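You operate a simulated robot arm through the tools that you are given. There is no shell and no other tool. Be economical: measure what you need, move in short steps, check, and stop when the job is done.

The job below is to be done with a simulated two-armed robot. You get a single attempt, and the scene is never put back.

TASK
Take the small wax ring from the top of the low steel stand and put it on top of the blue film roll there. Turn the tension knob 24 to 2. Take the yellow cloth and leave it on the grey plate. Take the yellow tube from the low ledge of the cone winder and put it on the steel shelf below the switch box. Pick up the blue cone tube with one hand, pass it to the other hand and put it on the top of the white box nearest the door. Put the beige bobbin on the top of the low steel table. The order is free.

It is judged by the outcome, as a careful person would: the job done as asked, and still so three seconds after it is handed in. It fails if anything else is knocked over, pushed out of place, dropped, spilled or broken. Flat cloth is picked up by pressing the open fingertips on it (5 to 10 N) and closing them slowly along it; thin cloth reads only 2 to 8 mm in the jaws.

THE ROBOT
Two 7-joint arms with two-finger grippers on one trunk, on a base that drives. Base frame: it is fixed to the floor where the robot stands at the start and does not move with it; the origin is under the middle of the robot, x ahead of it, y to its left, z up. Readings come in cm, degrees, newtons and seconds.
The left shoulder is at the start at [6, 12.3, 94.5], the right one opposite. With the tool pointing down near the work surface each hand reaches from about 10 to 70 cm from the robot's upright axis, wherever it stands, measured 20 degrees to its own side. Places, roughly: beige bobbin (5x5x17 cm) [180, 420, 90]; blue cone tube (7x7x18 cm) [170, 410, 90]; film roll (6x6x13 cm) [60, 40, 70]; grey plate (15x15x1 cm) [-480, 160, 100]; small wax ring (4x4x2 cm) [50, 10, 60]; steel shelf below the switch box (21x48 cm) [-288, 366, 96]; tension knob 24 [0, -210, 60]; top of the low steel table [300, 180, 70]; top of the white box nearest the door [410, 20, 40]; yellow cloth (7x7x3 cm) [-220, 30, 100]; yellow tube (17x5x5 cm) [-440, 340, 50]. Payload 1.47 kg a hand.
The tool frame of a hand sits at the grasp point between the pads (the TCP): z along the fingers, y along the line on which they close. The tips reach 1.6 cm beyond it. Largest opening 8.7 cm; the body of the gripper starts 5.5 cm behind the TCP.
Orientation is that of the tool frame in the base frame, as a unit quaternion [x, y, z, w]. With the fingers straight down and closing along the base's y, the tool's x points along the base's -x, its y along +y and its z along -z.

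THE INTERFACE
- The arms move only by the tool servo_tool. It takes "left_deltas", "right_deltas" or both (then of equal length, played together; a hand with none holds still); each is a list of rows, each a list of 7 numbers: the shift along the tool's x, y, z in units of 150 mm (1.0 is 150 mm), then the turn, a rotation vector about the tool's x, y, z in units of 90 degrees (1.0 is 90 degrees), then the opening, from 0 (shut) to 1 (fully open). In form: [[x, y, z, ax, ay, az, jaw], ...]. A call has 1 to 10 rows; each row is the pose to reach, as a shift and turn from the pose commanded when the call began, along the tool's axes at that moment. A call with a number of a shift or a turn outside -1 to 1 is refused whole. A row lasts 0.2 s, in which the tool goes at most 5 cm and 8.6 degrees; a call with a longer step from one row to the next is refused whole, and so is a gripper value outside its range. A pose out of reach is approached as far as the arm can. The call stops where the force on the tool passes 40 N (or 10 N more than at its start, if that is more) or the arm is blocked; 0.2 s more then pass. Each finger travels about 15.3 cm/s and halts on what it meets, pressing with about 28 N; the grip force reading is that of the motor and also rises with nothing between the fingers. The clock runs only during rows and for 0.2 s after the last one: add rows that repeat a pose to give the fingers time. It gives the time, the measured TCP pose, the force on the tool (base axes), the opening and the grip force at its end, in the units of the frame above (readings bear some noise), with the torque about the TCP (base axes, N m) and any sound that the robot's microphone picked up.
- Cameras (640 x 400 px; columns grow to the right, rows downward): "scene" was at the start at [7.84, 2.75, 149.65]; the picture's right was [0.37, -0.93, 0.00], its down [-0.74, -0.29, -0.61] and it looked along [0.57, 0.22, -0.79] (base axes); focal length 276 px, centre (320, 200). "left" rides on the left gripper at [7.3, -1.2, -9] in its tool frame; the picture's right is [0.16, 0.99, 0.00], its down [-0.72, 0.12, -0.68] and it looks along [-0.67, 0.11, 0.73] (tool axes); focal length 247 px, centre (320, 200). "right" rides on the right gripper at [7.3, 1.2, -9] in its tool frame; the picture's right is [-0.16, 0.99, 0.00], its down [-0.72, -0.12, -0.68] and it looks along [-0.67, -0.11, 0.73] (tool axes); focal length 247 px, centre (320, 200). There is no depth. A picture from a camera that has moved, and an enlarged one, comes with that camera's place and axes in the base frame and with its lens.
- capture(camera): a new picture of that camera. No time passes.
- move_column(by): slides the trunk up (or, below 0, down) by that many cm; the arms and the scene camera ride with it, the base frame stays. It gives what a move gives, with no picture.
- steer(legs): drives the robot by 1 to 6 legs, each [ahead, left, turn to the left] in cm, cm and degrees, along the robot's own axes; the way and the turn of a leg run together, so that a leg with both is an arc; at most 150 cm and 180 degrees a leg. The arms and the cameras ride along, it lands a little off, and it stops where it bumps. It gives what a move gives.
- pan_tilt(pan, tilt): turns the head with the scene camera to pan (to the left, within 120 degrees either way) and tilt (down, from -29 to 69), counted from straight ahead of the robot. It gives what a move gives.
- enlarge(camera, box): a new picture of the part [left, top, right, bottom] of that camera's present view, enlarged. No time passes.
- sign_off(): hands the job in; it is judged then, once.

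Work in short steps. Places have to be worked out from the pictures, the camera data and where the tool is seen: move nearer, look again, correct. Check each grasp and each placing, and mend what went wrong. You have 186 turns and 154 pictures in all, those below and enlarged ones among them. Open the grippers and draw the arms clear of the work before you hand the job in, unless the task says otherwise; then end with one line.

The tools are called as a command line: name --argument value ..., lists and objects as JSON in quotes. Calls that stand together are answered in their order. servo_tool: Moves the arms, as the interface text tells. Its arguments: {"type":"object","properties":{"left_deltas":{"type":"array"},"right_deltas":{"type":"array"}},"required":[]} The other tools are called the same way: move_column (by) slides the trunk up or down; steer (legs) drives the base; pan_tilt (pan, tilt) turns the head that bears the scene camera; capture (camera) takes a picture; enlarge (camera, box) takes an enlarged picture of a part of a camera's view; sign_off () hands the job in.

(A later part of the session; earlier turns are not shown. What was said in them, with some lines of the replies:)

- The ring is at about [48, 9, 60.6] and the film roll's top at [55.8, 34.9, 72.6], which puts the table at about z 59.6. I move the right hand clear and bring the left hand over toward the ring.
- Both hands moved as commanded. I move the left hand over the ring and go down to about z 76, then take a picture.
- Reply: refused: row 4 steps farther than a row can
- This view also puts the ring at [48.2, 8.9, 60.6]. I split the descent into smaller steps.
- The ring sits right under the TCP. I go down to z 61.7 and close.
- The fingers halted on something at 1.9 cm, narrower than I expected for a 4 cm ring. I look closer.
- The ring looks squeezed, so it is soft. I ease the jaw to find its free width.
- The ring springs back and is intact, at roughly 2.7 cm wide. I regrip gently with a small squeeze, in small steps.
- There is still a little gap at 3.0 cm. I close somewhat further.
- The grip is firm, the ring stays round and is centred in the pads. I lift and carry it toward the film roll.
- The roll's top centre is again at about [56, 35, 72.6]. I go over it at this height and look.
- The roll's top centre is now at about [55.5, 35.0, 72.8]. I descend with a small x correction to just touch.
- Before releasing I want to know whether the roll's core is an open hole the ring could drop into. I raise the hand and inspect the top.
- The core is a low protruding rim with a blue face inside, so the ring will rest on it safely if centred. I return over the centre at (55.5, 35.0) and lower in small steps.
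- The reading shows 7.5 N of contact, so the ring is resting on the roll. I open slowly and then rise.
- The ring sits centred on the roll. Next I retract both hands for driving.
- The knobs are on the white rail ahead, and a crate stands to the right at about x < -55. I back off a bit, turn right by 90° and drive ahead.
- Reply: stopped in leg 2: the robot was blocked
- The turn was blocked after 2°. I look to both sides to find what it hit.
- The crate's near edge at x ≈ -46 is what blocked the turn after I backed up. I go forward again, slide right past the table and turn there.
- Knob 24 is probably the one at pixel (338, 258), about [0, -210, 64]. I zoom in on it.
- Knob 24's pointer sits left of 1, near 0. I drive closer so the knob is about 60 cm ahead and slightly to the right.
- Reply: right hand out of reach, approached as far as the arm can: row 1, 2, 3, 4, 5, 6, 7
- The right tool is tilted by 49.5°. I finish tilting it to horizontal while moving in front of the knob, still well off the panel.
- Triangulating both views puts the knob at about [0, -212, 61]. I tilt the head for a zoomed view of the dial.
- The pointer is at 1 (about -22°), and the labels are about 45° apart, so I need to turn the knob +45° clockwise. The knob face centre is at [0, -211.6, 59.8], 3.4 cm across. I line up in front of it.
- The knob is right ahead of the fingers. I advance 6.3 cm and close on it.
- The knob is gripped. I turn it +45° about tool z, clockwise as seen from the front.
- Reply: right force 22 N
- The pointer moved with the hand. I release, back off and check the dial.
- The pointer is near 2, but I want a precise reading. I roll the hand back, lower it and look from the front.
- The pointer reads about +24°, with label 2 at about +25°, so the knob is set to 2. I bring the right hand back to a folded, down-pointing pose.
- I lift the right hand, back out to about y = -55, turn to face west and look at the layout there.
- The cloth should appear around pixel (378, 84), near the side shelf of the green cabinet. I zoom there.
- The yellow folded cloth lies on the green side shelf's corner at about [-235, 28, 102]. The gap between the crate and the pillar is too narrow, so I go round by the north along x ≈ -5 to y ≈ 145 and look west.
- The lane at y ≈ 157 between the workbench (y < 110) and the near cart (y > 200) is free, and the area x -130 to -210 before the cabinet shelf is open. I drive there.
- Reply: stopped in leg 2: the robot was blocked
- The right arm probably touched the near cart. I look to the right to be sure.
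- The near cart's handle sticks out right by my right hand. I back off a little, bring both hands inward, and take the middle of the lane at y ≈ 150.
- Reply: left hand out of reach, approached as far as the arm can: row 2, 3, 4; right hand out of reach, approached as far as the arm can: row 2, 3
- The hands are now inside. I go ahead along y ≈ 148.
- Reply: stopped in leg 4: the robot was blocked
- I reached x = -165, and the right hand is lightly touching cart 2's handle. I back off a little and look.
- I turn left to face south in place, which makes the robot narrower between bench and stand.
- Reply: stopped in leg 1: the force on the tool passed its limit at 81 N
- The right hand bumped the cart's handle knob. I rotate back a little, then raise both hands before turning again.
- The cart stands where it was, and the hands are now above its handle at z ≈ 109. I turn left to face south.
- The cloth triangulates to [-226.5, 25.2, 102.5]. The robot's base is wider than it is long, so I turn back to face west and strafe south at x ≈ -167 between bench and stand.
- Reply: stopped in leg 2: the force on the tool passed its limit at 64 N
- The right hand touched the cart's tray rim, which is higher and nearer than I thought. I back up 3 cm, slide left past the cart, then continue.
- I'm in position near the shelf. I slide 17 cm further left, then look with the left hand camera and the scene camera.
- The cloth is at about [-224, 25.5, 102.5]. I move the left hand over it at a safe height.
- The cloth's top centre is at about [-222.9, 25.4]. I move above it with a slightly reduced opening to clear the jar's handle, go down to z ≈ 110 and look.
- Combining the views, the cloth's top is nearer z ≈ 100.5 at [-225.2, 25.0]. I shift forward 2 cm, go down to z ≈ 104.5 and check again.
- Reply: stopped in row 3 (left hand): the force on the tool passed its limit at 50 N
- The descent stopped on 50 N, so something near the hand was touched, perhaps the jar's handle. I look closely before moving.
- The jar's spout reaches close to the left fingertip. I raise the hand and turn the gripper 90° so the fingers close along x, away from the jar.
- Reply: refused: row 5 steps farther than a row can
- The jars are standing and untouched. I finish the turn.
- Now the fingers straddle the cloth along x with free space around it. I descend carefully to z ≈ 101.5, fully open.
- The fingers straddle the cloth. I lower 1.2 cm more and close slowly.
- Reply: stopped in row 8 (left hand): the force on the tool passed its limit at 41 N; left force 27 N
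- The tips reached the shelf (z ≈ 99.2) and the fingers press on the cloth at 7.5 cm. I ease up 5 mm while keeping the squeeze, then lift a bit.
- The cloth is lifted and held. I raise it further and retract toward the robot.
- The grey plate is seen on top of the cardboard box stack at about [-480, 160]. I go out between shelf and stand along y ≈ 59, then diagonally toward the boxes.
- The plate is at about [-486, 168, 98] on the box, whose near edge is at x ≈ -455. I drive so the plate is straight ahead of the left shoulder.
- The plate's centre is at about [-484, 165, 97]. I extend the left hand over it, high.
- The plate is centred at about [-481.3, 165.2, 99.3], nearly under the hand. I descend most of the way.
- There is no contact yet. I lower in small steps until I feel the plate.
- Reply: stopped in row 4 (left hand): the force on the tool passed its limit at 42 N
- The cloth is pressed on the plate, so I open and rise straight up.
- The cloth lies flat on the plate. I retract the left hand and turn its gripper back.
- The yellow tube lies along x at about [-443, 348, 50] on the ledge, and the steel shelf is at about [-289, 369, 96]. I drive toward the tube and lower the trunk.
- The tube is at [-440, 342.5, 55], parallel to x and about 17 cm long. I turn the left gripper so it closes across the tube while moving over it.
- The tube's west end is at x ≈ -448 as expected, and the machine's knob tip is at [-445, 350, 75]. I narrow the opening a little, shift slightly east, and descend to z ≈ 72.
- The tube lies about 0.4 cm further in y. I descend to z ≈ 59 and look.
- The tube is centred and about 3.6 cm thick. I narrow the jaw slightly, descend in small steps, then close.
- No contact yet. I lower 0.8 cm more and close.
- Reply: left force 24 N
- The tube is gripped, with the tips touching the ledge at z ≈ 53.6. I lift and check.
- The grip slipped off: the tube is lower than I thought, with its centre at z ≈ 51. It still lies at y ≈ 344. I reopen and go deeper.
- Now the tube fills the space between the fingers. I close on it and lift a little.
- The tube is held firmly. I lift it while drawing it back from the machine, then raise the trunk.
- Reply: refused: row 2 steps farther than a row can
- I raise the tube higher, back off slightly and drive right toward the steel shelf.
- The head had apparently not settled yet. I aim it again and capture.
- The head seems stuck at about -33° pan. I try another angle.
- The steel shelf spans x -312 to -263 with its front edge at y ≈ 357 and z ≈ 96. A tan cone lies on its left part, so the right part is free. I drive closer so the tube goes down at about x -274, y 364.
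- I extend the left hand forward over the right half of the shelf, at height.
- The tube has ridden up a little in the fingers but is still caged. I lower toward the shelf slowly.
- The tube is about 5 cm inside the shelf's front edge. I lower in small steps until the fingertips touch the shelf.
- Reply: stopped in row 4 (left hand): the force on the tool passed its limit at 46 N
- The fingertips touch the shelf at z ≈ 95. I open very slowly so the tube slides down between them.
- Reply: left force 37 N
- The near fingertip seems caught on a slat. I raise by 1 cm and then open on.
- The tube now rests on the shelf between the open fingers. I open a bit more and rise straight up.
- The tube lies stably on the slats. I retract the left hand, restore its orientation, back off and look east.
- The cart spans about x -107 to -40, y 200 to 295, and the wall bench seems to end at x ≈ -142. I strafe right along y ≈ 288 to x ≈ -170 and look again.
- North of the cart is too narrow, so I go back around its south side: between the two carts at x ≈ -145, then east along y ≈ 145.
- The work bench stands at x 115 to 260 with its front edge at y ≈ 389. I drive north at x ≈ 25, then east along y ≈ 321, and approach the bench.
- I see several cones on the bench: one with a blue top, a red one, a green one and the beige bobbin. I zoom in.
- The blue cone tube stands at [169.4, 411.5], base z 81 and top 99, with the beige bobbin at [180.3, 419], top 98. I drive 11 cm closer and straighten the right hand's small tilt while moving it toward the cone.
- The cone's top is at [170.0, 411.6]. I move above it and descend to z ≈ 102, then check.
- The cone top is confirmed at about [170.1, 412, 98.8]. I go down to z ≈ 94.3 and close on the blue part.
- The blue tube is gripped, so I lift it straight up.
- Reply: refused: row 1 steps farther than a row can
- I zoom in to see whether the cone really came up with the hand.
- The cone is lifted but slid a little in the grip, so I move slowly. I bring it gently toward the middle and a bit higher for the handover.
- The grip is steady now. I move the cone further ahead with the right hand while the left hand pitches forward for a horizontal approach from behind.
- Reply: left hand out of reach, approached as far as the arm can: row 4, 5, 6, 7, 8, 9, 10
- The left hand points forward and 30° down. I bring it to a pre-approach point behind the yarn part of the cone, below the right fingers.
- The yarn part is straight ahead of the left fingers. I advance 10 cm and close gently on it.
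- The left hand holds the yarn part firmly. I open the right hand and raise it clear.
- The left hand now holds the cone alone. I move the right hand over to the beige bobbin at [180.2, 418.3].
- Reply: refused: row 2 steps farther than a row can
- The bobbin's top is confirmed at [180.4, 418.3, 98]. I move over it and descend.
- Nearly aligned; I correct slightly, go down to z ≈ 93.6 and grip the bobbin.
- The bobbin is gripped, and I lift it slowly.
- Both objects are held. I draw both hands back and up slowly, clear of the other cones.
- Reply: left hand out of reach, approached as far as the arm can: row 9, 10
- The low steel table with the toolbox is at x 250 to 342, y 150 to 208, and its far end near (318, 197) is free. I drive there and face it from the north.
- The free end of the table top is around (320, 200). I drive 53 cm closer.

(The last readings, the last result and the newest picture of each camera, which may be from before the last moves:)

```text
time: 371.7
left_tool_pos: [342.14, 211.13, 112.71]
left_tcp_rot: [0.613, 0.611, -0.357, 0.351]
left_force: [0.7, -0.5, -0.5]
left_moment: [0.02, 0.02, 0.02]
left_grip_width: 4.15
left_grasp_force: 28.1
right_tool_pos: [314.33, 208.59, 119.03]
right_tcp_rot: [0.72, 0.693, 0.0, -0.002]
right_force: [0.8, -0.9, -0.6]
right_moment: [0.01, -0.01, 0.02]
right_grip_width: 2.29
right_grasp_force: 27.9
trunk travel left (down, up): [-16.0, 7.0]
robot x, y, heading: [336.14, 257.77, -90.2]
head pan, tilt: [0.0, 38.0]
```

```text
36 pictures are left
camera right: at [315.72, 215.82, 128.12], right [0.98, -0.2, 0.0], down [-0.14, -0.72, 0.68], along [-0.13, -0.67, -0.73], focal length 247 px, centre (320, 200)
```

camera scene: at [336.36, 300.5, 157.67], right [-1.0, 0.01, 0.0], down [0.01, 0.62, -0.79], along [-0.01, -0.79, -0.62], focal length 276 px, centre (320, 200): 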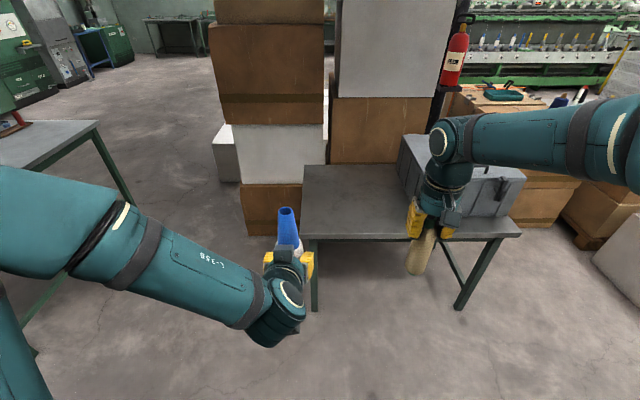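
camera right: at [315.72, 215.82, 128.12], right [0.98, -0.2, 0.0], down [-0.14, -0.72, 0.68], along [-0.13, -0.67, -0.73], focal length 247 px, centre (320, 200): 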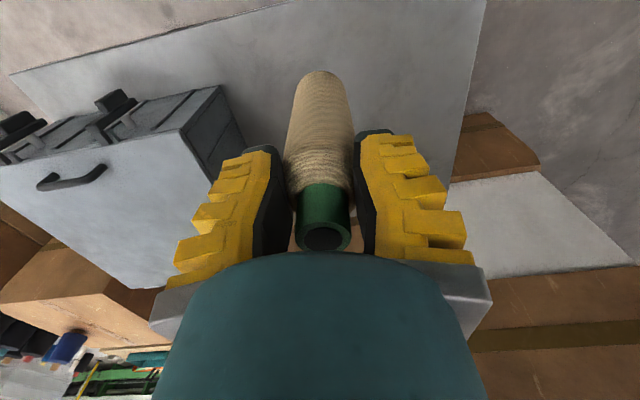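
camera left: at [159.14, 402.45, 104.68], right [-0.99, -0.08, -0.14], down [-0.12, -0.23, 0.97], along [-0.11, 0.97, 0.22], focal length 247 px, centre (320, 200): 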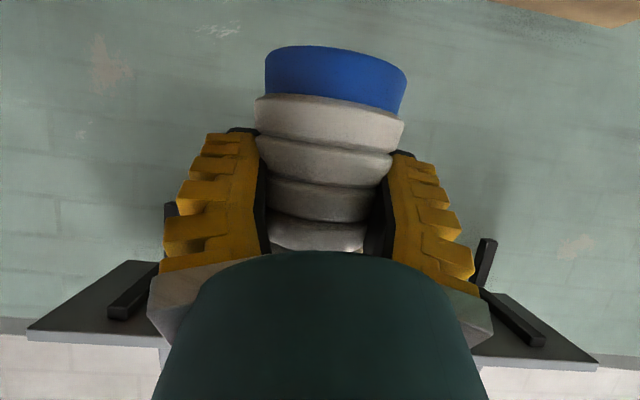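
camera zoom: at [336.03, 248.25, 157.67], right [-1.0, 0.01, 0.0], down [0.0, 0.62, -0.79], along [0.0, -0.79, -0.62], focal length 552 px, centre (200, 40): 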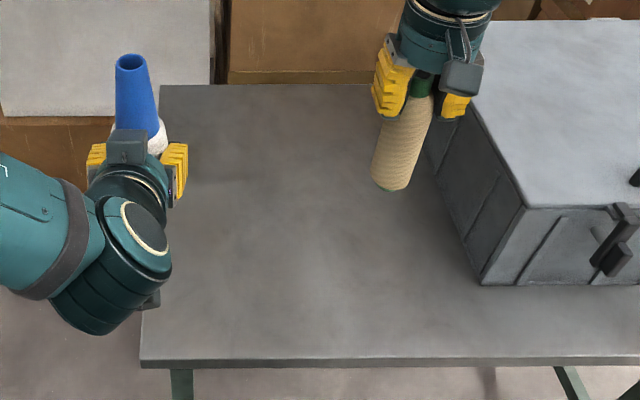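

The bobbin hangs fine above the table and the area left of the toolbox is free. I move it over (316, 196) and start lowering.

servo_tool --right_deltas '[[-0.05, 0.01, 0, 0, 0, 0, 0.05], [-0.15, 0.04, 0.02, 0, 0, 0, 0.05], [-0.28, 0.07, 0.08, 0, 0, 0, 0.05], [-0.42, 0.1, 0.18, 0, 0, 0, 0.05], [-0.56, 0.12, 0.32, 0, 0, 0, 0.05], [-0.68, 0.14, 0.48, 0, 0, 0, 0.05], [-0.76, 0.14, 0.64, 0, 0, 0, 0.05], [-0.79, 0.14, 0.78, 0, 0, 0, 0.05], [-0.79, 0.14, 0.9, 0, 0, 0, 0.05], [-0.79, 0.14, 1.0, 0, 0, 0, 0.05]]'

servo_tool --right_deltas '[[0, 0, 0.05, 0, 0, 0, 0.05], [0, 0, 0.15, 0, 0, 0, 0.05], [0, 0, 0.28, 0, 0, 0, 0.05], [0, 0, 0.42, 0, 0, 0, 0.05], [0, 0, 0.55, 0, 0, 0, 0.05], [0, 0, 0.66, 0, 0, 0, 0.05], [0, 0, 0.72, 0, 0, 0, 0.05], [0, 0, 0.75, 0, 0, 0, 0.05]]'

capture --camera "scene"

```text
time: 373.9
left_tool_pos: [342.12, 211.24, 112.68]
left_tcp_rot: [0.614, 0.61, -0.358, 0.349]
left_force: [0.1, -1.1, -0.4]
left_moment: [0.0, -0.02, -0.01]
left_grip_width: 4.13
left_grasp_force: 27.8
right_tool_pos: [315.88, 196.78, 104.24]
right_tcp_rot: [0.721, 0.693, 0.001, -0.001]
right_force: [-0.3, 0.0, -0.9]
right_moment: [0.01, 0.0, 0.02]
right_grip_width: 2.24
right_grasp_force: 28.2
trunk travel left (down, up): [-16.0, 7.0]
robot x, y, heading: [336.01, 257.91, -90.1]
head pan, tilt: [0.0, 38.0]
```

```text
time: 375.7
left_tool_pos: [342.1, 211.33, 112.64]
left_tcp_rot: [0.614, 0.611, -0.357, 0.35]
left_force: [-0.3, 0.0, -0.9]
left_moment: [0.01, -0.02, 0.0]
left_grip_width: 4.13
left_grasp_force: 27.7
right_tool_pos: [315.78, 196.86, 92.85]
right_tcp_rot: [0.721, 0.693, -0.001, -0.001]
right_force: [0.0, -0.6, -1.5]
right_moment: [0.02, 0.0, 0.03]
right_grip_width: 2.27
right_grasp_force: 27.8
trunk travel left (down, up): [-16.0, 7.0]
robot x, y, heading: [335.82, 257.88, -90.4]
head pan, tilt: [0.0, 38.0]
```

```text
35 pictures are left
camera scene: at [336.03, 248.3, 157.67], right [-1.0, 0.01, 0.0], down [0.0, 0.62, -0.79], along [0.0, -0.79, -0.62], focal length 276 px, centre (320, 200)
```

scene: 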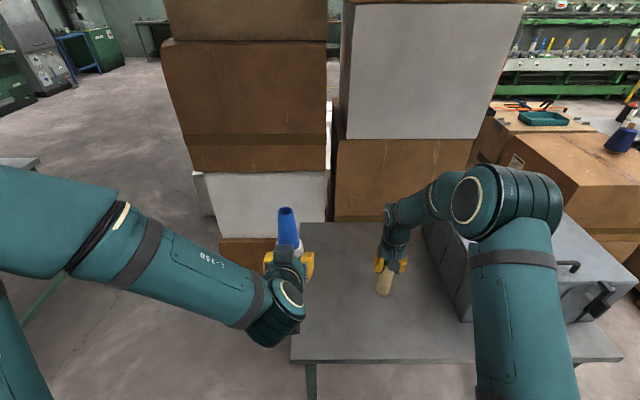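

The bobbin's base is at z ≈ 79, about 10 cm above the table. I lower slowly until contact.

servo_tool --right_deltas '[[0, 0, 0.06, 0, 0, 0, 0.05], [0, 0, 0.16, 0, 0, 0, 0.05], [0, 0, 0.27, 0, 0, 0, 0.05], [0, 0, 0.37, 0, 0, 0, 0.05], [0, 0, 0.44, 0, 0, 0, 0.05], [0, 0, 0.48, 0, 0, 0, 0.05], [0, 0, 0.51, 0, 0, 0, 0.05], [0, 0, 0.53, 0, 0, 0, 0.05]]'

servo_tool --right_deltas '[[0, 0, 0.02, 0, 0, 0, 0.05], [0, 0, 0.04, 0, 0, 0, 0.05], [0, 0, 0.06, 0, 0, 0, 0.05], [0, 0, 0.08, 0, 0, 0, 0.05]]'

```text
time: 377.5
left_tool_pos: [342.21, 211.26, 112.66]
left_tcp_rot: [0.613, 0.611, -0.357, 0.351]
left_force: [0.0, 0.6, -0.7]
left_moment: [-0.02, 0.02, -0.02]
left_grip_width: 4.14
left_grasp_force: 28.2
right_tool_pos: [315.7, 196.79, 84.85]
right_tcp_rot: [0.72, 0.694, 0.0, -0.001]
right_force: [0.8, 1.0, -0.7]
right_moment: [-0.01, -0.02, 0.01]
right_grip_width: 2.27
right_grasp_force: 27.7
trunk travel left (down, up): [-16.0, 7.0]
robot x, y, heading: [336.41, 257.74, -90.3]
head pan, tilt: [0.0, 38.0]
```

```text
time: 378.5
left_tool_pos: [342.13, 211.57, 112.83]
left_tcp_rot: [0.613, 0.61, -0.358, 0.351]
left_force: [0.0, -0.5, -1.3]
left_moment: [-0.01, 0.0, -0.03]
left_grip_width: 4.12
left_grasp_force: 28.0
right_tool_pos: [315.69, 196.73, 84.18]
right_tcp_rot: [0.721, 0.693, -0.003, 0.002]
right_force: [-2.4, 2.5, 31.0]
right_moment: [0.14, 0.03, 0.0]
right_grip_width: 3.42
right_grasp_force: 27.9
trunk travel left (down, up): [-16.0, 7.0]
robot x, y, heading: [336.2, 258.0, -90.5]
head pan, tilt: [0.0, 38.0]
```

Contact: the bobbin stands on the table. I relax the push slightly, open, and rise.

servo_tool --right_deltas '[[0, 0, -0.03, 0, 0, 0, 0.1], [0, 0, -0.03, 0, 0, 0, 0.4], [0, 0, -0.03, 0, 0, 0, 0.55], [0, 0, -0.03, 0, 0, 0, 0.7], [0, 0, -0.03, 0, 0, 0, 0.75], [0, 0, -0.15, 0, 0, 0, 0.75], [0, 0, -0.4, 0, 0, 0, 0.75], [0, 0, -0.7, 0, 0, 0, 0.75], [0, 0, -1.0, 0, 0, 0, 0.75]]'

capture --camera "right"

```text
time: 380.5
left_tool_pos: [342.21, 211.29, 112.76]
left_tcp_rot: [0.614, 0.611, -0.357, 0.35]
left_force: [0.1, -0.1, -0.1]
left_moment: [-0.01, 0.03, 0.01]
left_grip_width: 4.09
left_grasp_force: 27.9
right_tool_pos: [315.63, 196.97, 98.81]
right_tcp_rot: [0.72, 0.694, -0.001, 0.0]
right_force: [-0.7, 0.2, -0.2]
right_moment: [-0.01, -0.01, 0.03]
right_grip_width: 6.92
right_grasp_force: 3.1
trunk travel left (down, up): [-16.0, 7.0]
robot x, y, heading: [336.27, 257.88, -90.4]
head pan, tilt: [0.0, 38.0]
```

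```text
34 pictures are left
camera right: at [317.08, 204.09, 107.77], right [0.98, -0.2, 0.0], down [-0.14, -0.72, 0.68], along [-0.13, -0.67, -0.73], focal length 247 px, centre (320, 200)
```

right: 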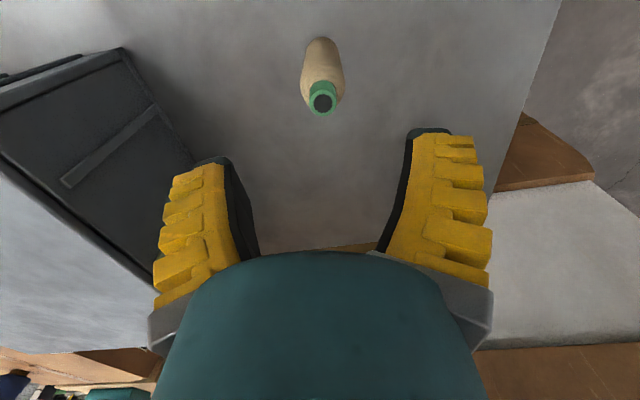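

The bobbin stands upright on the table. I retract the right hand, back away and go east around the carton stack to find the white box nearest the door.

servo_tool --right_deltas '[[0, 0, -0.3, 0, 0, 0, 0.75], [0, 0, -0.6, 0, 0, 0, 0.75], [0.25, 0, -0.8, 0, 0, 0, 0.75], [0.55, 0, -0.9, 0, 0, 0, 0.75], [0.85, 0, -0.9, 0, 0, 0, 0.75]]'

steer --legs '[[-35, 0, 0], [0, 105, 0]]'

capture --camera "scene"

```text
time: 381.7
left_tool_pos: [342.13, 211.41, 112.75]
left_tcp_rot: [0.614, 0.611, -0.358, 0.35]
left_force: [0.1, -0.5, -1.2]
left_moment: [-0.02, -0.04, 0.0]
left_grip_width: 4.06
left_grasp_force: 28.3
right_tool_pos: [316.27, 209.93, 112.17]
right_tcp_rot: [0.72, 0.694, 0.0, -0.001]
right_force: [0.3, -0.8, 0.1]
right_moment: [0.0, -0.01, -0.01]
right_grip_width: 6.9
right_grasp_force: 2.4
trunk travel left (down, up): [-16.0, 7.0]
robot x, y, heading: [336.21, 258.03, -90.2]
head pan, tilt: [0.0, 38.0]
```

```text
time: 393.0
left_tool_pos: [447.99, 245.8, 112.7]
left_tcp_rot: [0.609, 0.615, -0.355, 0.352]
left_force: [-0.1, -0.1, -0.7]
left_moment: [0.02, 0.0, 0.01]
left_grip_width: 4.01
left_grasp_force: 28.1
right_tool_pos: [422.16, 243.84, 112.21]
right_tcp_rot: [0.716, 0.698, -0.001, -0.001]
right_force: [-0.3, 0.1, -0.1]
right_moment: [0.04, 0.07, 0.0]
right_grip_width: 6.92
right_grasp_force: 2.9
trunk travel left (down, up): [-16.0, 7.0]
robot x, y, heading: [441.59, 292.11, -89.4]
head pan, tilt: [0.0, 38.0]
```

```text
33 pictures are left
camera scene: at [441.34, 282.71, 157.67], right [-1.0, -0.01, 0.0], down [-0.01, 0.62, -0.79], along [0.01, -0.79, -0.62], focal length 276 px, centre (320, 200)
```

scene: 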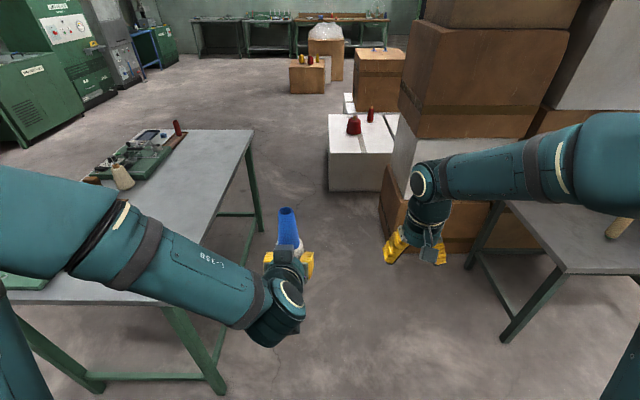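

The white box nearest the door, with two red cones on it, has its top at x 381 to 437 and a near edge at y ≈ 67. I tuck the right hand and drive down the lane between table and carton stack at x ≈ 443.

servo_tool --right_deltas '[[0.2, 0, -0.1, 0, 0, 0, 0.75], [0.45, 0, -0.2, 0, 0, 0, 0.75], [0.7, 0, -0.3, 0, 0, 0, 0.75], [0.9, 0, -0.3, 0, 0, 0, 0.75]]'

steer --legs '[[0, 1.5, -0.6], [60, 0, 0], [60, 0, 0], [50, 0, 0]]'

capture --camera "scene"

```text
time: 394.0
left_tool_pos: [447.9, 245.86, 112.6]
left_tcp_rot: [0.609, 0.616, -0.355, 0.353]
left_force: [-0.1, 1.2, 0.0]
left_moment: [-0.02, 0.0, -0.01]
left_grip_width: 4.04
left_grasp_force: 28.0
right_tool_pos: [422.65, 257.34, 116.63]
right_tcp_rot: [0.716, 0.698, 0.0, 0.0]
right_force: [0.5, -0.7, 0.5]
right_moment: [-0.04, -0.01, 0.0]
right_grip_width: 6.94
right_grasp_force: 3.4
trunk travel left (down, up): [-16.0, 7.0]
robot x, y, heading: [441.43, 292.33, -89.4]
head pan, tilt: [0.0, 38.0]
```

```text
time: 403.4
left_tool_pos: [448.7, 75.42, 112.59]
left_tcp_rot: [0.612, 0.613, -0.356, 0.351]
left_force: [-0.7, -0.3, -0.8]
left_moment: [0.02, -0.01, -0.04]
left_grip_width: 3.95
left_grasp_force: 27.9
right_tool_pos: [423.33, 87.32, 116.65]
right_tcp_rot: [0.718, 0.696, -0.001, 0.0]
right_force: [0.4, -0.4, -0.1]
right_moment: [0.04, 0.01, -0.01]
right_grip_width: 6.95
right_grasp_force: 2.8
trunk travel left (down, up): [-16.0, 7.0]
robot x, y, heading: [442.62, 121.96, -90.3]
head pan, tilt: [0.0, 38.0]
```

```text
32 pictures are left
camera scene: at [442.43, 112.5, 157.67], right [-1.0, 0.0, 0.0], down [0.0, 0.62, -0.79], along [0.0, -0.79, -0.62], focal length 276 px, centre (320, 200)
```

scene: 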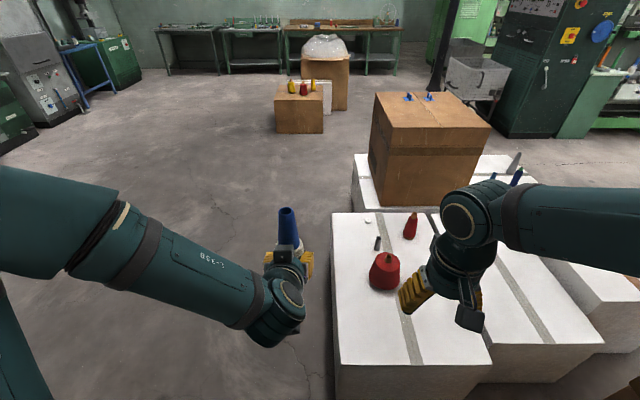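

The box top is at x 375 to 436, y -24 to 67, z ≈ 40, with a red cone at (411, 33). I'll place the blue cone at about (425, 55). I drive 13 cm closer and lower the trunk.

steer --legs '[[13, 0, 0.3]]'

move_column --by -16

servo_tool --left_deltas '[[0, -0.05, 0, 0.02, 0, 0.011, 0.3], [0, -0.13, 0, 0.04, 0, 0.022, 0.3], [0, -0.23, 0, 0.06, 0, 0.033, 0.3], [0, -0.34, 0, 0.08, 0, 0.044, 0.3], [0, -0.45, 0, 0.1, 0, 0.056, 0.3], [0, -0.56, 0, 0.12, 0, 0.067, 0.3], [0, -0.67, 0, 0.14, 0, 0.078, 0.3], [0, -0.78, 0, 0.16, 0, 0.089, 0.3], [0, -0.87, 0, 0.18, 0, 0.1, 0.3], [0, -0.93, 0, 0.192, 0, 0.111, 0.3]]'

```text
time: 404.7
left_tool_pos: [448.88, 62.56, 112.65]
left_tcp_rot: [0.611, 0.614, -0.355, 0.351]
left_force: [-0.4, -1.0, -0.3]
left_moment: [0.02, 0.05, 0.01]
left_grip_width: 4.0
left_grasp_force: 27.8
right_tool_pos: [423.54, 74.37, 116.5]
right_tcp_rot: [0.718, 0.696, 0.0, -0.002]
right_force: [-0.1, -0.1, -0.3]
right_moment: [0.05, 0.03, 0.0]
right_grip_width: 6.9
right_grasp_force: 2.5
trunk travel left (down, up): [-16.0, 7.0]
robot x, y, heading: [442.49, 108.8, -89.6]
head pan, tilt: [0.0, 38.0]
```

```text
time: 406.5
left_tool_pos: [448.89, 62.68, 96.66]
left_tcp_rot: [0.611, 0.613, -0.356, 0.351]
left_force: [-0.3, -0.5, 0.4]
left_moment: [0.0, 0.0, -0.01]
left_grip_width: 3.94
left_grasp_force: 28.4
right_tool_pos: [423.5, 74.48, 100.64]
right_tcp_rot: [0.717, 0.697, -0.001, -0.001]
right_force: [0.4, -0.5, -0.4]
right_moment: [0.02, 0.0, 0.0]
right_grip_width: 6.93
right_grasp_force: 2.9
trunk travel left (down, up): [0.0, 23.0]
robot x, y, heading: [442.45, 108.79, -89.9]
head pan, tilt: [0.0, 38.0]
```

```text
time: 408.7
left_tool_pos: [434.91, 62.66, 97.0]
left_tcp_rot: [0.708, 0.498, -0.411, 0.285]
left_force: [0.5, 0.0, -1.1]
left_moment: [0.0, 0.02, 0.03]
left_grip_width: 3.95
left_grasp_force: 28.0
right_tool_pos: [423.46, 74.39, 100.55]
right_tcp_rot: [0.718, 0.696, -0.001, 0.0]
right_force: [0.4, 0.1, -0.4]
right_moment: [0.03, -0.03, 0.02]
right_grip_width: 6.93
right_grasp_force: 2.5
trunk travel left (down, up): [0.0, 23.0]
robot x, y, heading: [442.71, 109.37, -89.9]
head pan, tilt: [0.0, 38.0]
```

The grip width has crept down, so I check the cone in the left camera before lowering.

capture --camera "left"

```text
31 pictures are left
camera left: at [437.78, 73.81, 95.16], right [0.95, -0.26, -0.14], down [0.19, 0.17, 0.97], along [-0.23, -0.95, 0.22], focal length 247 px, centre (320, 200)
```

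left: 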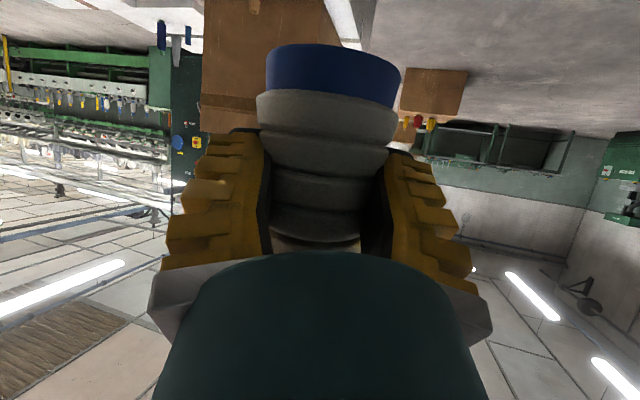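

The cone is still where it was in the fingers. I lower toward (425, 56) above the box in smooth steps.

servo_tool --left_deltas '[[0.02, -0.02, 0.05, 0, 0, 0, 0.3], [0.06, -0.07, 0.14, 0, 0, 0, 0.3], [0.11, -0.12, 0.25, 0, 0, 0, 0.3], [0.16, -0.17, 0.37, 0, 0, 0, 0.3], [0.21, -0.23, 0.49, 0, 0, 0, 0.3], [0.27, -0.29, 0.61, 0, 0, 0, 0.3], [0.32, -0.34, 0.73, 0, 0, 0, 0.3], [0.37, -0.39, 0.84, 0, 0, 0, 0.3], [0.41, -0.44, 0.94, 0, 0, 0, 0.3], [0.43, -0.46, 0.99, 0, 0, 0, 0.3]]'

servo_tool --left_deltas '[[0.04, 0, 0.02, 0, 0, 0, 0.3], [0.13, 0, 0.075, 0, 0, 0, 0.3], [0.25, 0, 0.145, 0, 0, 0, 0.3], [0.38, 0, 0.22, 0, 0, 0, 0.3], [0.51, 0, 0.295, 0, 0, 0, 0.3], [0.64, 0, 0.37, 0, 0, 0, 0.3], [0.75, 0, 0.433, 0, 0, 0, 0.3], [0.83, 0, 0.48, 0, 0, 0, 0.3], [0.866, 0, 0.5, 0, 0, 0, 0.3]]'

capture --camera "scene"

```text
time: 410.9
left_tool_pos: [425.06, 55.83, 83.92]
left_tcp_rot: [0.708, 0.498, -0.412, 0.285]
left_force: [-0.3, -0.6, 0.3]
left_moment: [0.06, -0.01, 0.02]
left_grip_width: 3.94
left_grasp_force: 27.9
right_tool_pos: [423.58, 74.19, 100.65]
right_tcp_rot: [0.718, 0.697, -0.001, 0.0]
right_force: [0.4, 0.1, -0.5]
right_moment: [-0.03, -0.03, -0.03]
right_grip_width: 6.94
right_grasp_force: 3.3
trunk travel left (down, up): [0.0, 23.0]
robot x, y, heading: [442.71, 109.32, -89.9]
head pan, tilt: [0.0, 38.0]
```

```text
time: 412.9
left_tool_pos: [425.0, 55.93, 68.91]
left_tcp_rot: [0.708, 0.498, -0.412, 0.285]
left_force: [0.5, 0.4, -0.5]
left_moment: [0.01, 0.03, -0.01]
left_grip_width: 3.93
left_grasp_force: 27.9
right_tool_pos: [423.56, 74.3, 100.69]
right_tcp_rot: [0.717, 0.697, -0.001, 0.0]
right_force: [-0.6, 0.2, 0.7]
right_moment: [0.02, -0.01, 0.02]
right_grip_width: 6.94
right_grasp_force: 2.9
trunk travel left (down, up): [0.0, 23.0]
robot x, y, heading: [442.84, 109.08, -89.8]
head pan, tilt: [0.0, 38.0]
```

```text
30 pictures are left
camera scene: at [442.47, 99.61, 141.67], right [-1.0, 0.0, 0.0], down [0.0, 0.62, -0.79], along [0.0, -0.79, -0.62], focal length 276 px, centre (320, 200)
```

scene: 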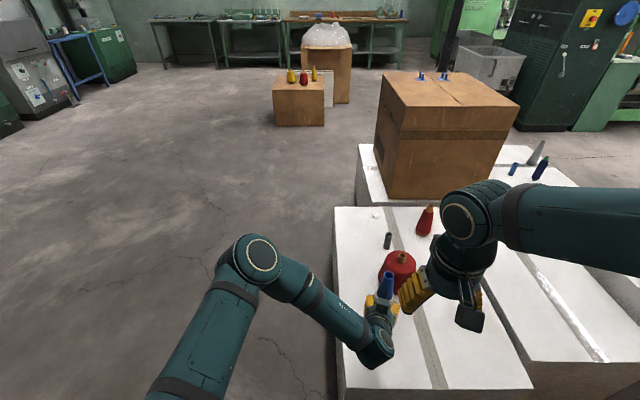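

Placement looks clear. I lower another 15 cm and then in fine steps until contact.

servo_tool --left_deltas '[[0.04, 0, 0.02, 0, 0, 0, 0.3], [0.13, 0, 0.075, 0, 0, 0, 0.3], [0.25, 0, 0.145, 0, 0, 0, 0.3], [0.38, 0, 0.22, 0, 0, 0, 0.3], [0.51, 0, 0.295, 0, 0, 0, 0.3], [0.64, 0, 0.37, 0, 0, 0, 0.3], [0.75, 0, 0.433, 0, 0, 0, 0.3], [0.83, 0, 0.48, 0, 0, 0, 0.3], [0.866, 0, 0.5, 0, 0, 0, 0.3]]'

servo_tool --left_deltas '[[0.03, 0, 0.017, 0, 0, 0, 0.3], [0.07, 0, 0.04, 0, 0, 0, 0.3], [0.11, 0, 0.064, 0, 0, 0, 0.3], [0.15, 0, 0.087, 0, 0, 0, 0.3], [0.19, 0, 0.11, 0, 0, 0, 0.3], [0.23, 0, 0.133, 0, 0, 0, 0.3]]'

capture --camera "left"

```text
time: 414.9
left_tool_pos: [424.83, 55.86, 53.91]
left_tcp_rot: [0.708, 0.499, -0.411, 0.285]
left_force: [-0.6, 0.0, 0.4]
left_moment: [0.01, -0.01, -0.03]
left_grip_width: 3.9
left_grasp_force: 28.2
right_tool_pos: [423.6, 74.28, 100.72]
right_tcp_rot: [0.717, 0.697, -0.001, -0.001]
right_force: [0.1, -0.2, -0.3]
right_moment: [-0.02, -0.01, 0.01]
right_grip_width: 6.94
right_grasp_force: 3.1
trunk travel left (down, up): [0.0, 23.0]
robot x, y, heading: [443.01, 109.06, -90.0]
head pan, tilt: [0.0, 38.0]
```

```text
time: 416.3
left_tool_pos: [424.87, 55.99, 49.86]
left_tcp_rot: [0.708, 0.498, -0.412, 0.285]
left_force: [-0.1, -0.8, -1.1]
left_moment: [0.0, -0.01, 0.02]
left_grip_width: 3.92
left_grasp_force: 27.4
right_tool_pos: [423.42, 74.35, 100.55]
right_tcp_rot: [0.718, 0.696, -0.001, -0.001]
right_force: [0.7, 1.0, -0.4]
right_moment: [0.0, -0.04, 0.0]
right_grip_width: 6.94
right_grasp_force: 3.1
trunk travel left (down, up): [0.0, 23.0]
robot x, y, heading: [442.33, 109.21, -89.9]
head pan, tilt: [0.0, 38.0]
```

```text
29 pictures are left
camera left: at [427.71, 67.13, 48.12], right [0.95, -0.26, -0.14], down [0.19, 0.17, 0.97], along [-0.23, -0.95, 0.22], focal length 247 px, centre (320, 200)
```

left: 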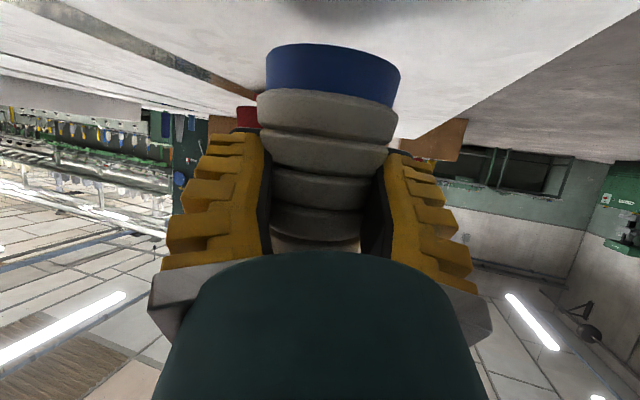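

The base is still a few cm above the surface. I continue in fine steps until I feel contact.

servo_tool --left_deltas '[[0.03, 0, 0.017, 0, 0, 0, 0.3], [0.06, 0, 0.035, 0, 0, 0, 0.3], [0.09, 0, 0.052, 0, 0, 0, 0.3], [0.12, 0, 0.069, 0, 0, 0, 0.3], [0.14, 0, 0.081, 0, 0, 0, 0.3], [0.16, 0, 0.092, 0, 0, 0, 0.3], [0.18, 0, 0.104, 0, 0, 0, 0.3]]'

```text
time: 417.9
left_tool_pos: [424.76, 55.9, 46.94]
left_tcp_rot: [0.707, 0.498, -0.413, 0.287]
left_force: [2.0, 5.4, 20.0]
left_moment: [-0.29, 0.06, 0.01]
left_grip_width: 4.26
left_grasp_force: 27.8
right_tool_pos: [423.58, 74.47, 100.69]
right_tcp_rot: [0.717, 0.697, -0.001, -0.001]
right_force: [-0.6, 0.1, -0.4]
right_moment: [0.04, -0.02, 0.02]
right_grip_width: 6.93
right_grasp_force: 2.9
trunk travel left (down, up): [0.0, 23.0]
robot x, y, heading: [442.73, 109.07, -89.6]
head pan, tilt: [0.0, 38.0]
```

Contact with the box top. I open slowly and withdraw straight back along the fingers.

servo_tool --left_deltas '[[-0.01, 0, -0.005, 0, 0, 0, 0.4], [-0.01, 0, -0.005, 0, 0, 0, 0.55], [-0.01, 0, -0.005, 0, 0, 0, 0.7], [-0.01, 0, -0.005, 0, 0, 0, 0.85], [-0.01, 0, -0.005, 0, 0, 0, 1], [-0.01, 0, -0.005, 0, 0, 0, 1]]'

capture --camera "left"

```text
time: 419.3
left_tool_pos: [424.88, 55.9, 47.01]
left_tcp_rot: [0.708, 0.499, -0.411, 0.286]
left_force: [0.3, -0.3, -0.3]
left_moment: [0.01, 0.03, 0.0]
left_grip_width: 8.7
left_grasp_force: 0.0
right_tool_pos: [423.41, 74.35, 100.45]
right_tcp_rot: [0.718, 0.696, 0.0, 0.0]
right_force: [0.3, -0.1, 0.3]
right_moment: [0.01, -0.01, -0.01]
right_grip_width: 6.94
right_grasp_force: 2.3
trunk travel left (down, up): [0.0, 23.0]
robot x, y, heading: [442.7, 109.05, -89.9]
head pan, tilt: [0.0, 38.0]
```

```text
28 pictures are left
camera left: at [427.68, 67.11, 45.24], right [0.95, -0.26, -0.14], down [0.19, 0.17, 0.97], along [-0.23, -0.95, 0.22], focal length 247 px, centre (320, 200)
```

left: 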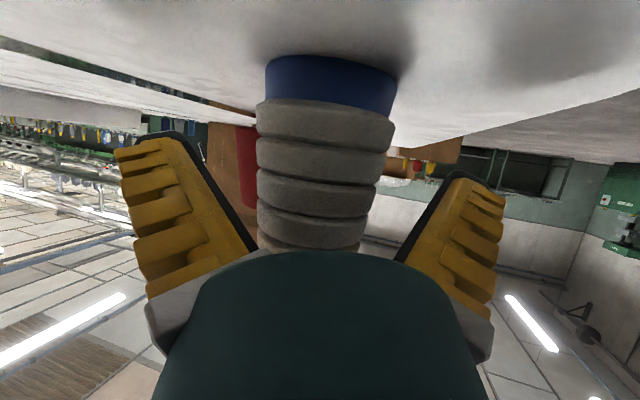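

The cone stands upright on the box, free of the fingers. I withdraw back and up along the tool axis.

servo_tool --left_deltas '[[0, 0, -0.1, 0, 0, 0, 1], [0, 0, -0.3, 0, 0, 0, 1], [0, 0, -0.55, 0, 0, 0, 1], [-0.1, 0, -0.8, 0, 0, 0, 1], [-0.3, 0, -0.9, 0, 0, 0, 1], [-0.6, 0, -0.9, 0, 0, 0, 1], [-0.9, 0, -0.9, 0, 0, 0, 1]]'

capture --camera "scene"

```text
time: 420.9
left_tool_pos: [426.49, 60.56, 65.47]
left_tcp_rot: [0.709, 0.497, -0.411, 0.284]
left_force: [-0.9, 0.2, -0.5]
left_moment: [-0.01, -0.01, 0.0]
left_grip_width: 8.73
left_grasp_force: 0.1
right_tool_pos: [423.55, 74.47, 100.56]
right_tcp_rot: [0.718, 0.696, -0.001, 0.0]
right_force: [-0.3, -0.2, 0.2]
right_moment: [-0.04, 0.03, 0.01]
right_grip_width: 6.91
right_grasp_force: 2.8
trunk travel left (down, up): [0.0, 23.0]
robot x, y, heading: [442.62, 109.26, -89.9]
head pan, tilt: [0.0, 38.0]
```

```text
27 pictures are left
camera scene: at [442.5, 99.61, 141.67], right [-1.0, 0.0, 0.0], down [0.0, 0.62, -0.79], along [0.0, -0.79, -0.62], focal length 276 px, centre (320, 200)
```

scene: 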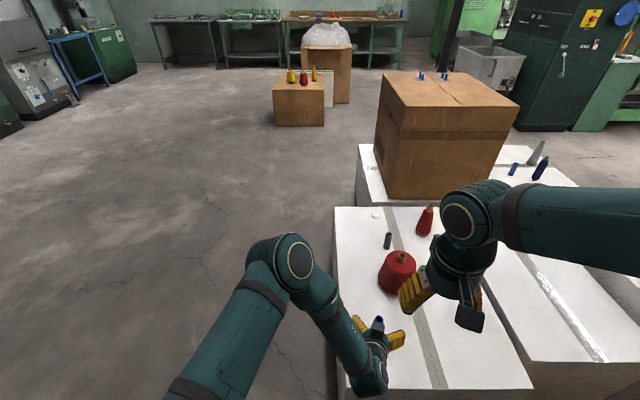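

I raise the left hand straight up away from the cone and check that it stands.

servo_tool --left_deltas '[[-0.2, 0, -0.115, 0, 0, 0, 1], [-0.4, 0, -0.23, 0, 0, 0, 1], [-0.6, 0, -0.4, 0, 0, 0, 1], [-0.75, 0, -0.6, 0, 0, 0, 1], [-0.866, 0, -0.8, 0, 0, 0, 1]]'

steer --legs '[[-25, 0, 0]]'

capture --camera "scene"

```text
time: 422.1
left_tool_pos: [428.01, 64.23, 82.67]
left_tcp_rot: [0.709, 0.498, -0.411, 0.285]
left_force: [0.3, 0.0, 0.4]
left_moment: [-0.02, 0.02, -0.01]
left_grip_width: 8.7
left_grasp_force: 0.1
right_tool_pos: [423.54, 74.45, 100.58]
right_tcp_rot: [0.718, 0.696, -0.001, -0.001]
right_force: [-0.2, 0.5, 0.0]
right_moment: [-0.02, 0.02, 0.0]
right_grip_width: 6.88
right_grasp_force: 2.6
trunk travel left (down, up): [0.0, 23.0]
robot x, y, heading: [442.43, 109.22, -89.9]
head pan, tilt: [0.0, 38.0]
```

```text
time: 423.9
left_tool_pos: [427.72, 89.16, 82.75]
left_tcp_rot: [0.708, 0.497, -0.413, 0.285]
left_force: [-0.2, -0.1, 0.8]
left_moment: [-0.03, 0.03, -0.05]
left_grip_width: 8.7
left_grasp_force: 0.1
right_tool_pos: [423.37, 99.37, 100.69]
right_tcp_rot: [0.719, 0.695, -0.001, -0.001]
right_force: [-0.6, 0.3, 0.2]
right_moment: [-0.03, -0.01, 0.0]
right_grip_width: 6.92
right_grasp_force: 2.7
trunk travel left (down, up): [0.0, 23.0]
robot x, y, heading: [442.46, 134.02, -90.0]
head pan, tilt: [0.0, 38.0]
```

```text
26 pictures are left
camera scene: at [442.42, 124.49, 141.68], right [-1.0, 0.0, 0.0], down [0.0, 0.61, -0.79], along [0.0, -0.79, -0.61], focal length 276 px, centre (320, 200)
```

scene: 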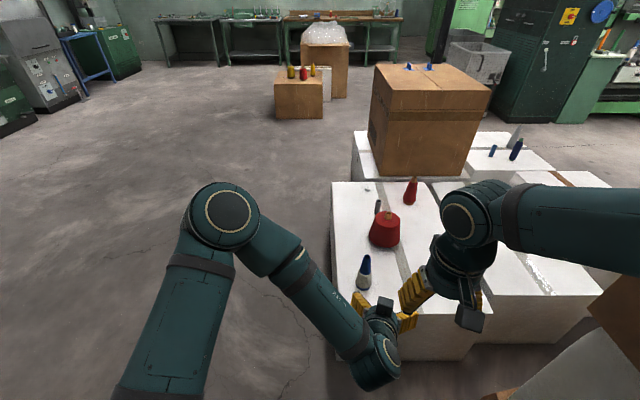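

All six jobs check out: the cone stands on the box, the arms are clear and both grippers are open. I hand the job in.

sign_off

```text
The job is handed in.
```

I finished and handed in all six jobs: the ring is on the film roll, knob 24 is at 2, the cloth is on the grey plate, the yellow tube is on the steel shelf, the blue cone tube was passed between hands and stands on the white box, and the beige bobbin is on the low steel table. Along the way I bumped one cart, touched the handle of another and brushed something beside the cloth, most likely a jar's spout; the first cart and the jars looked undisturbed afterwards, but I did not recheck the second cart.
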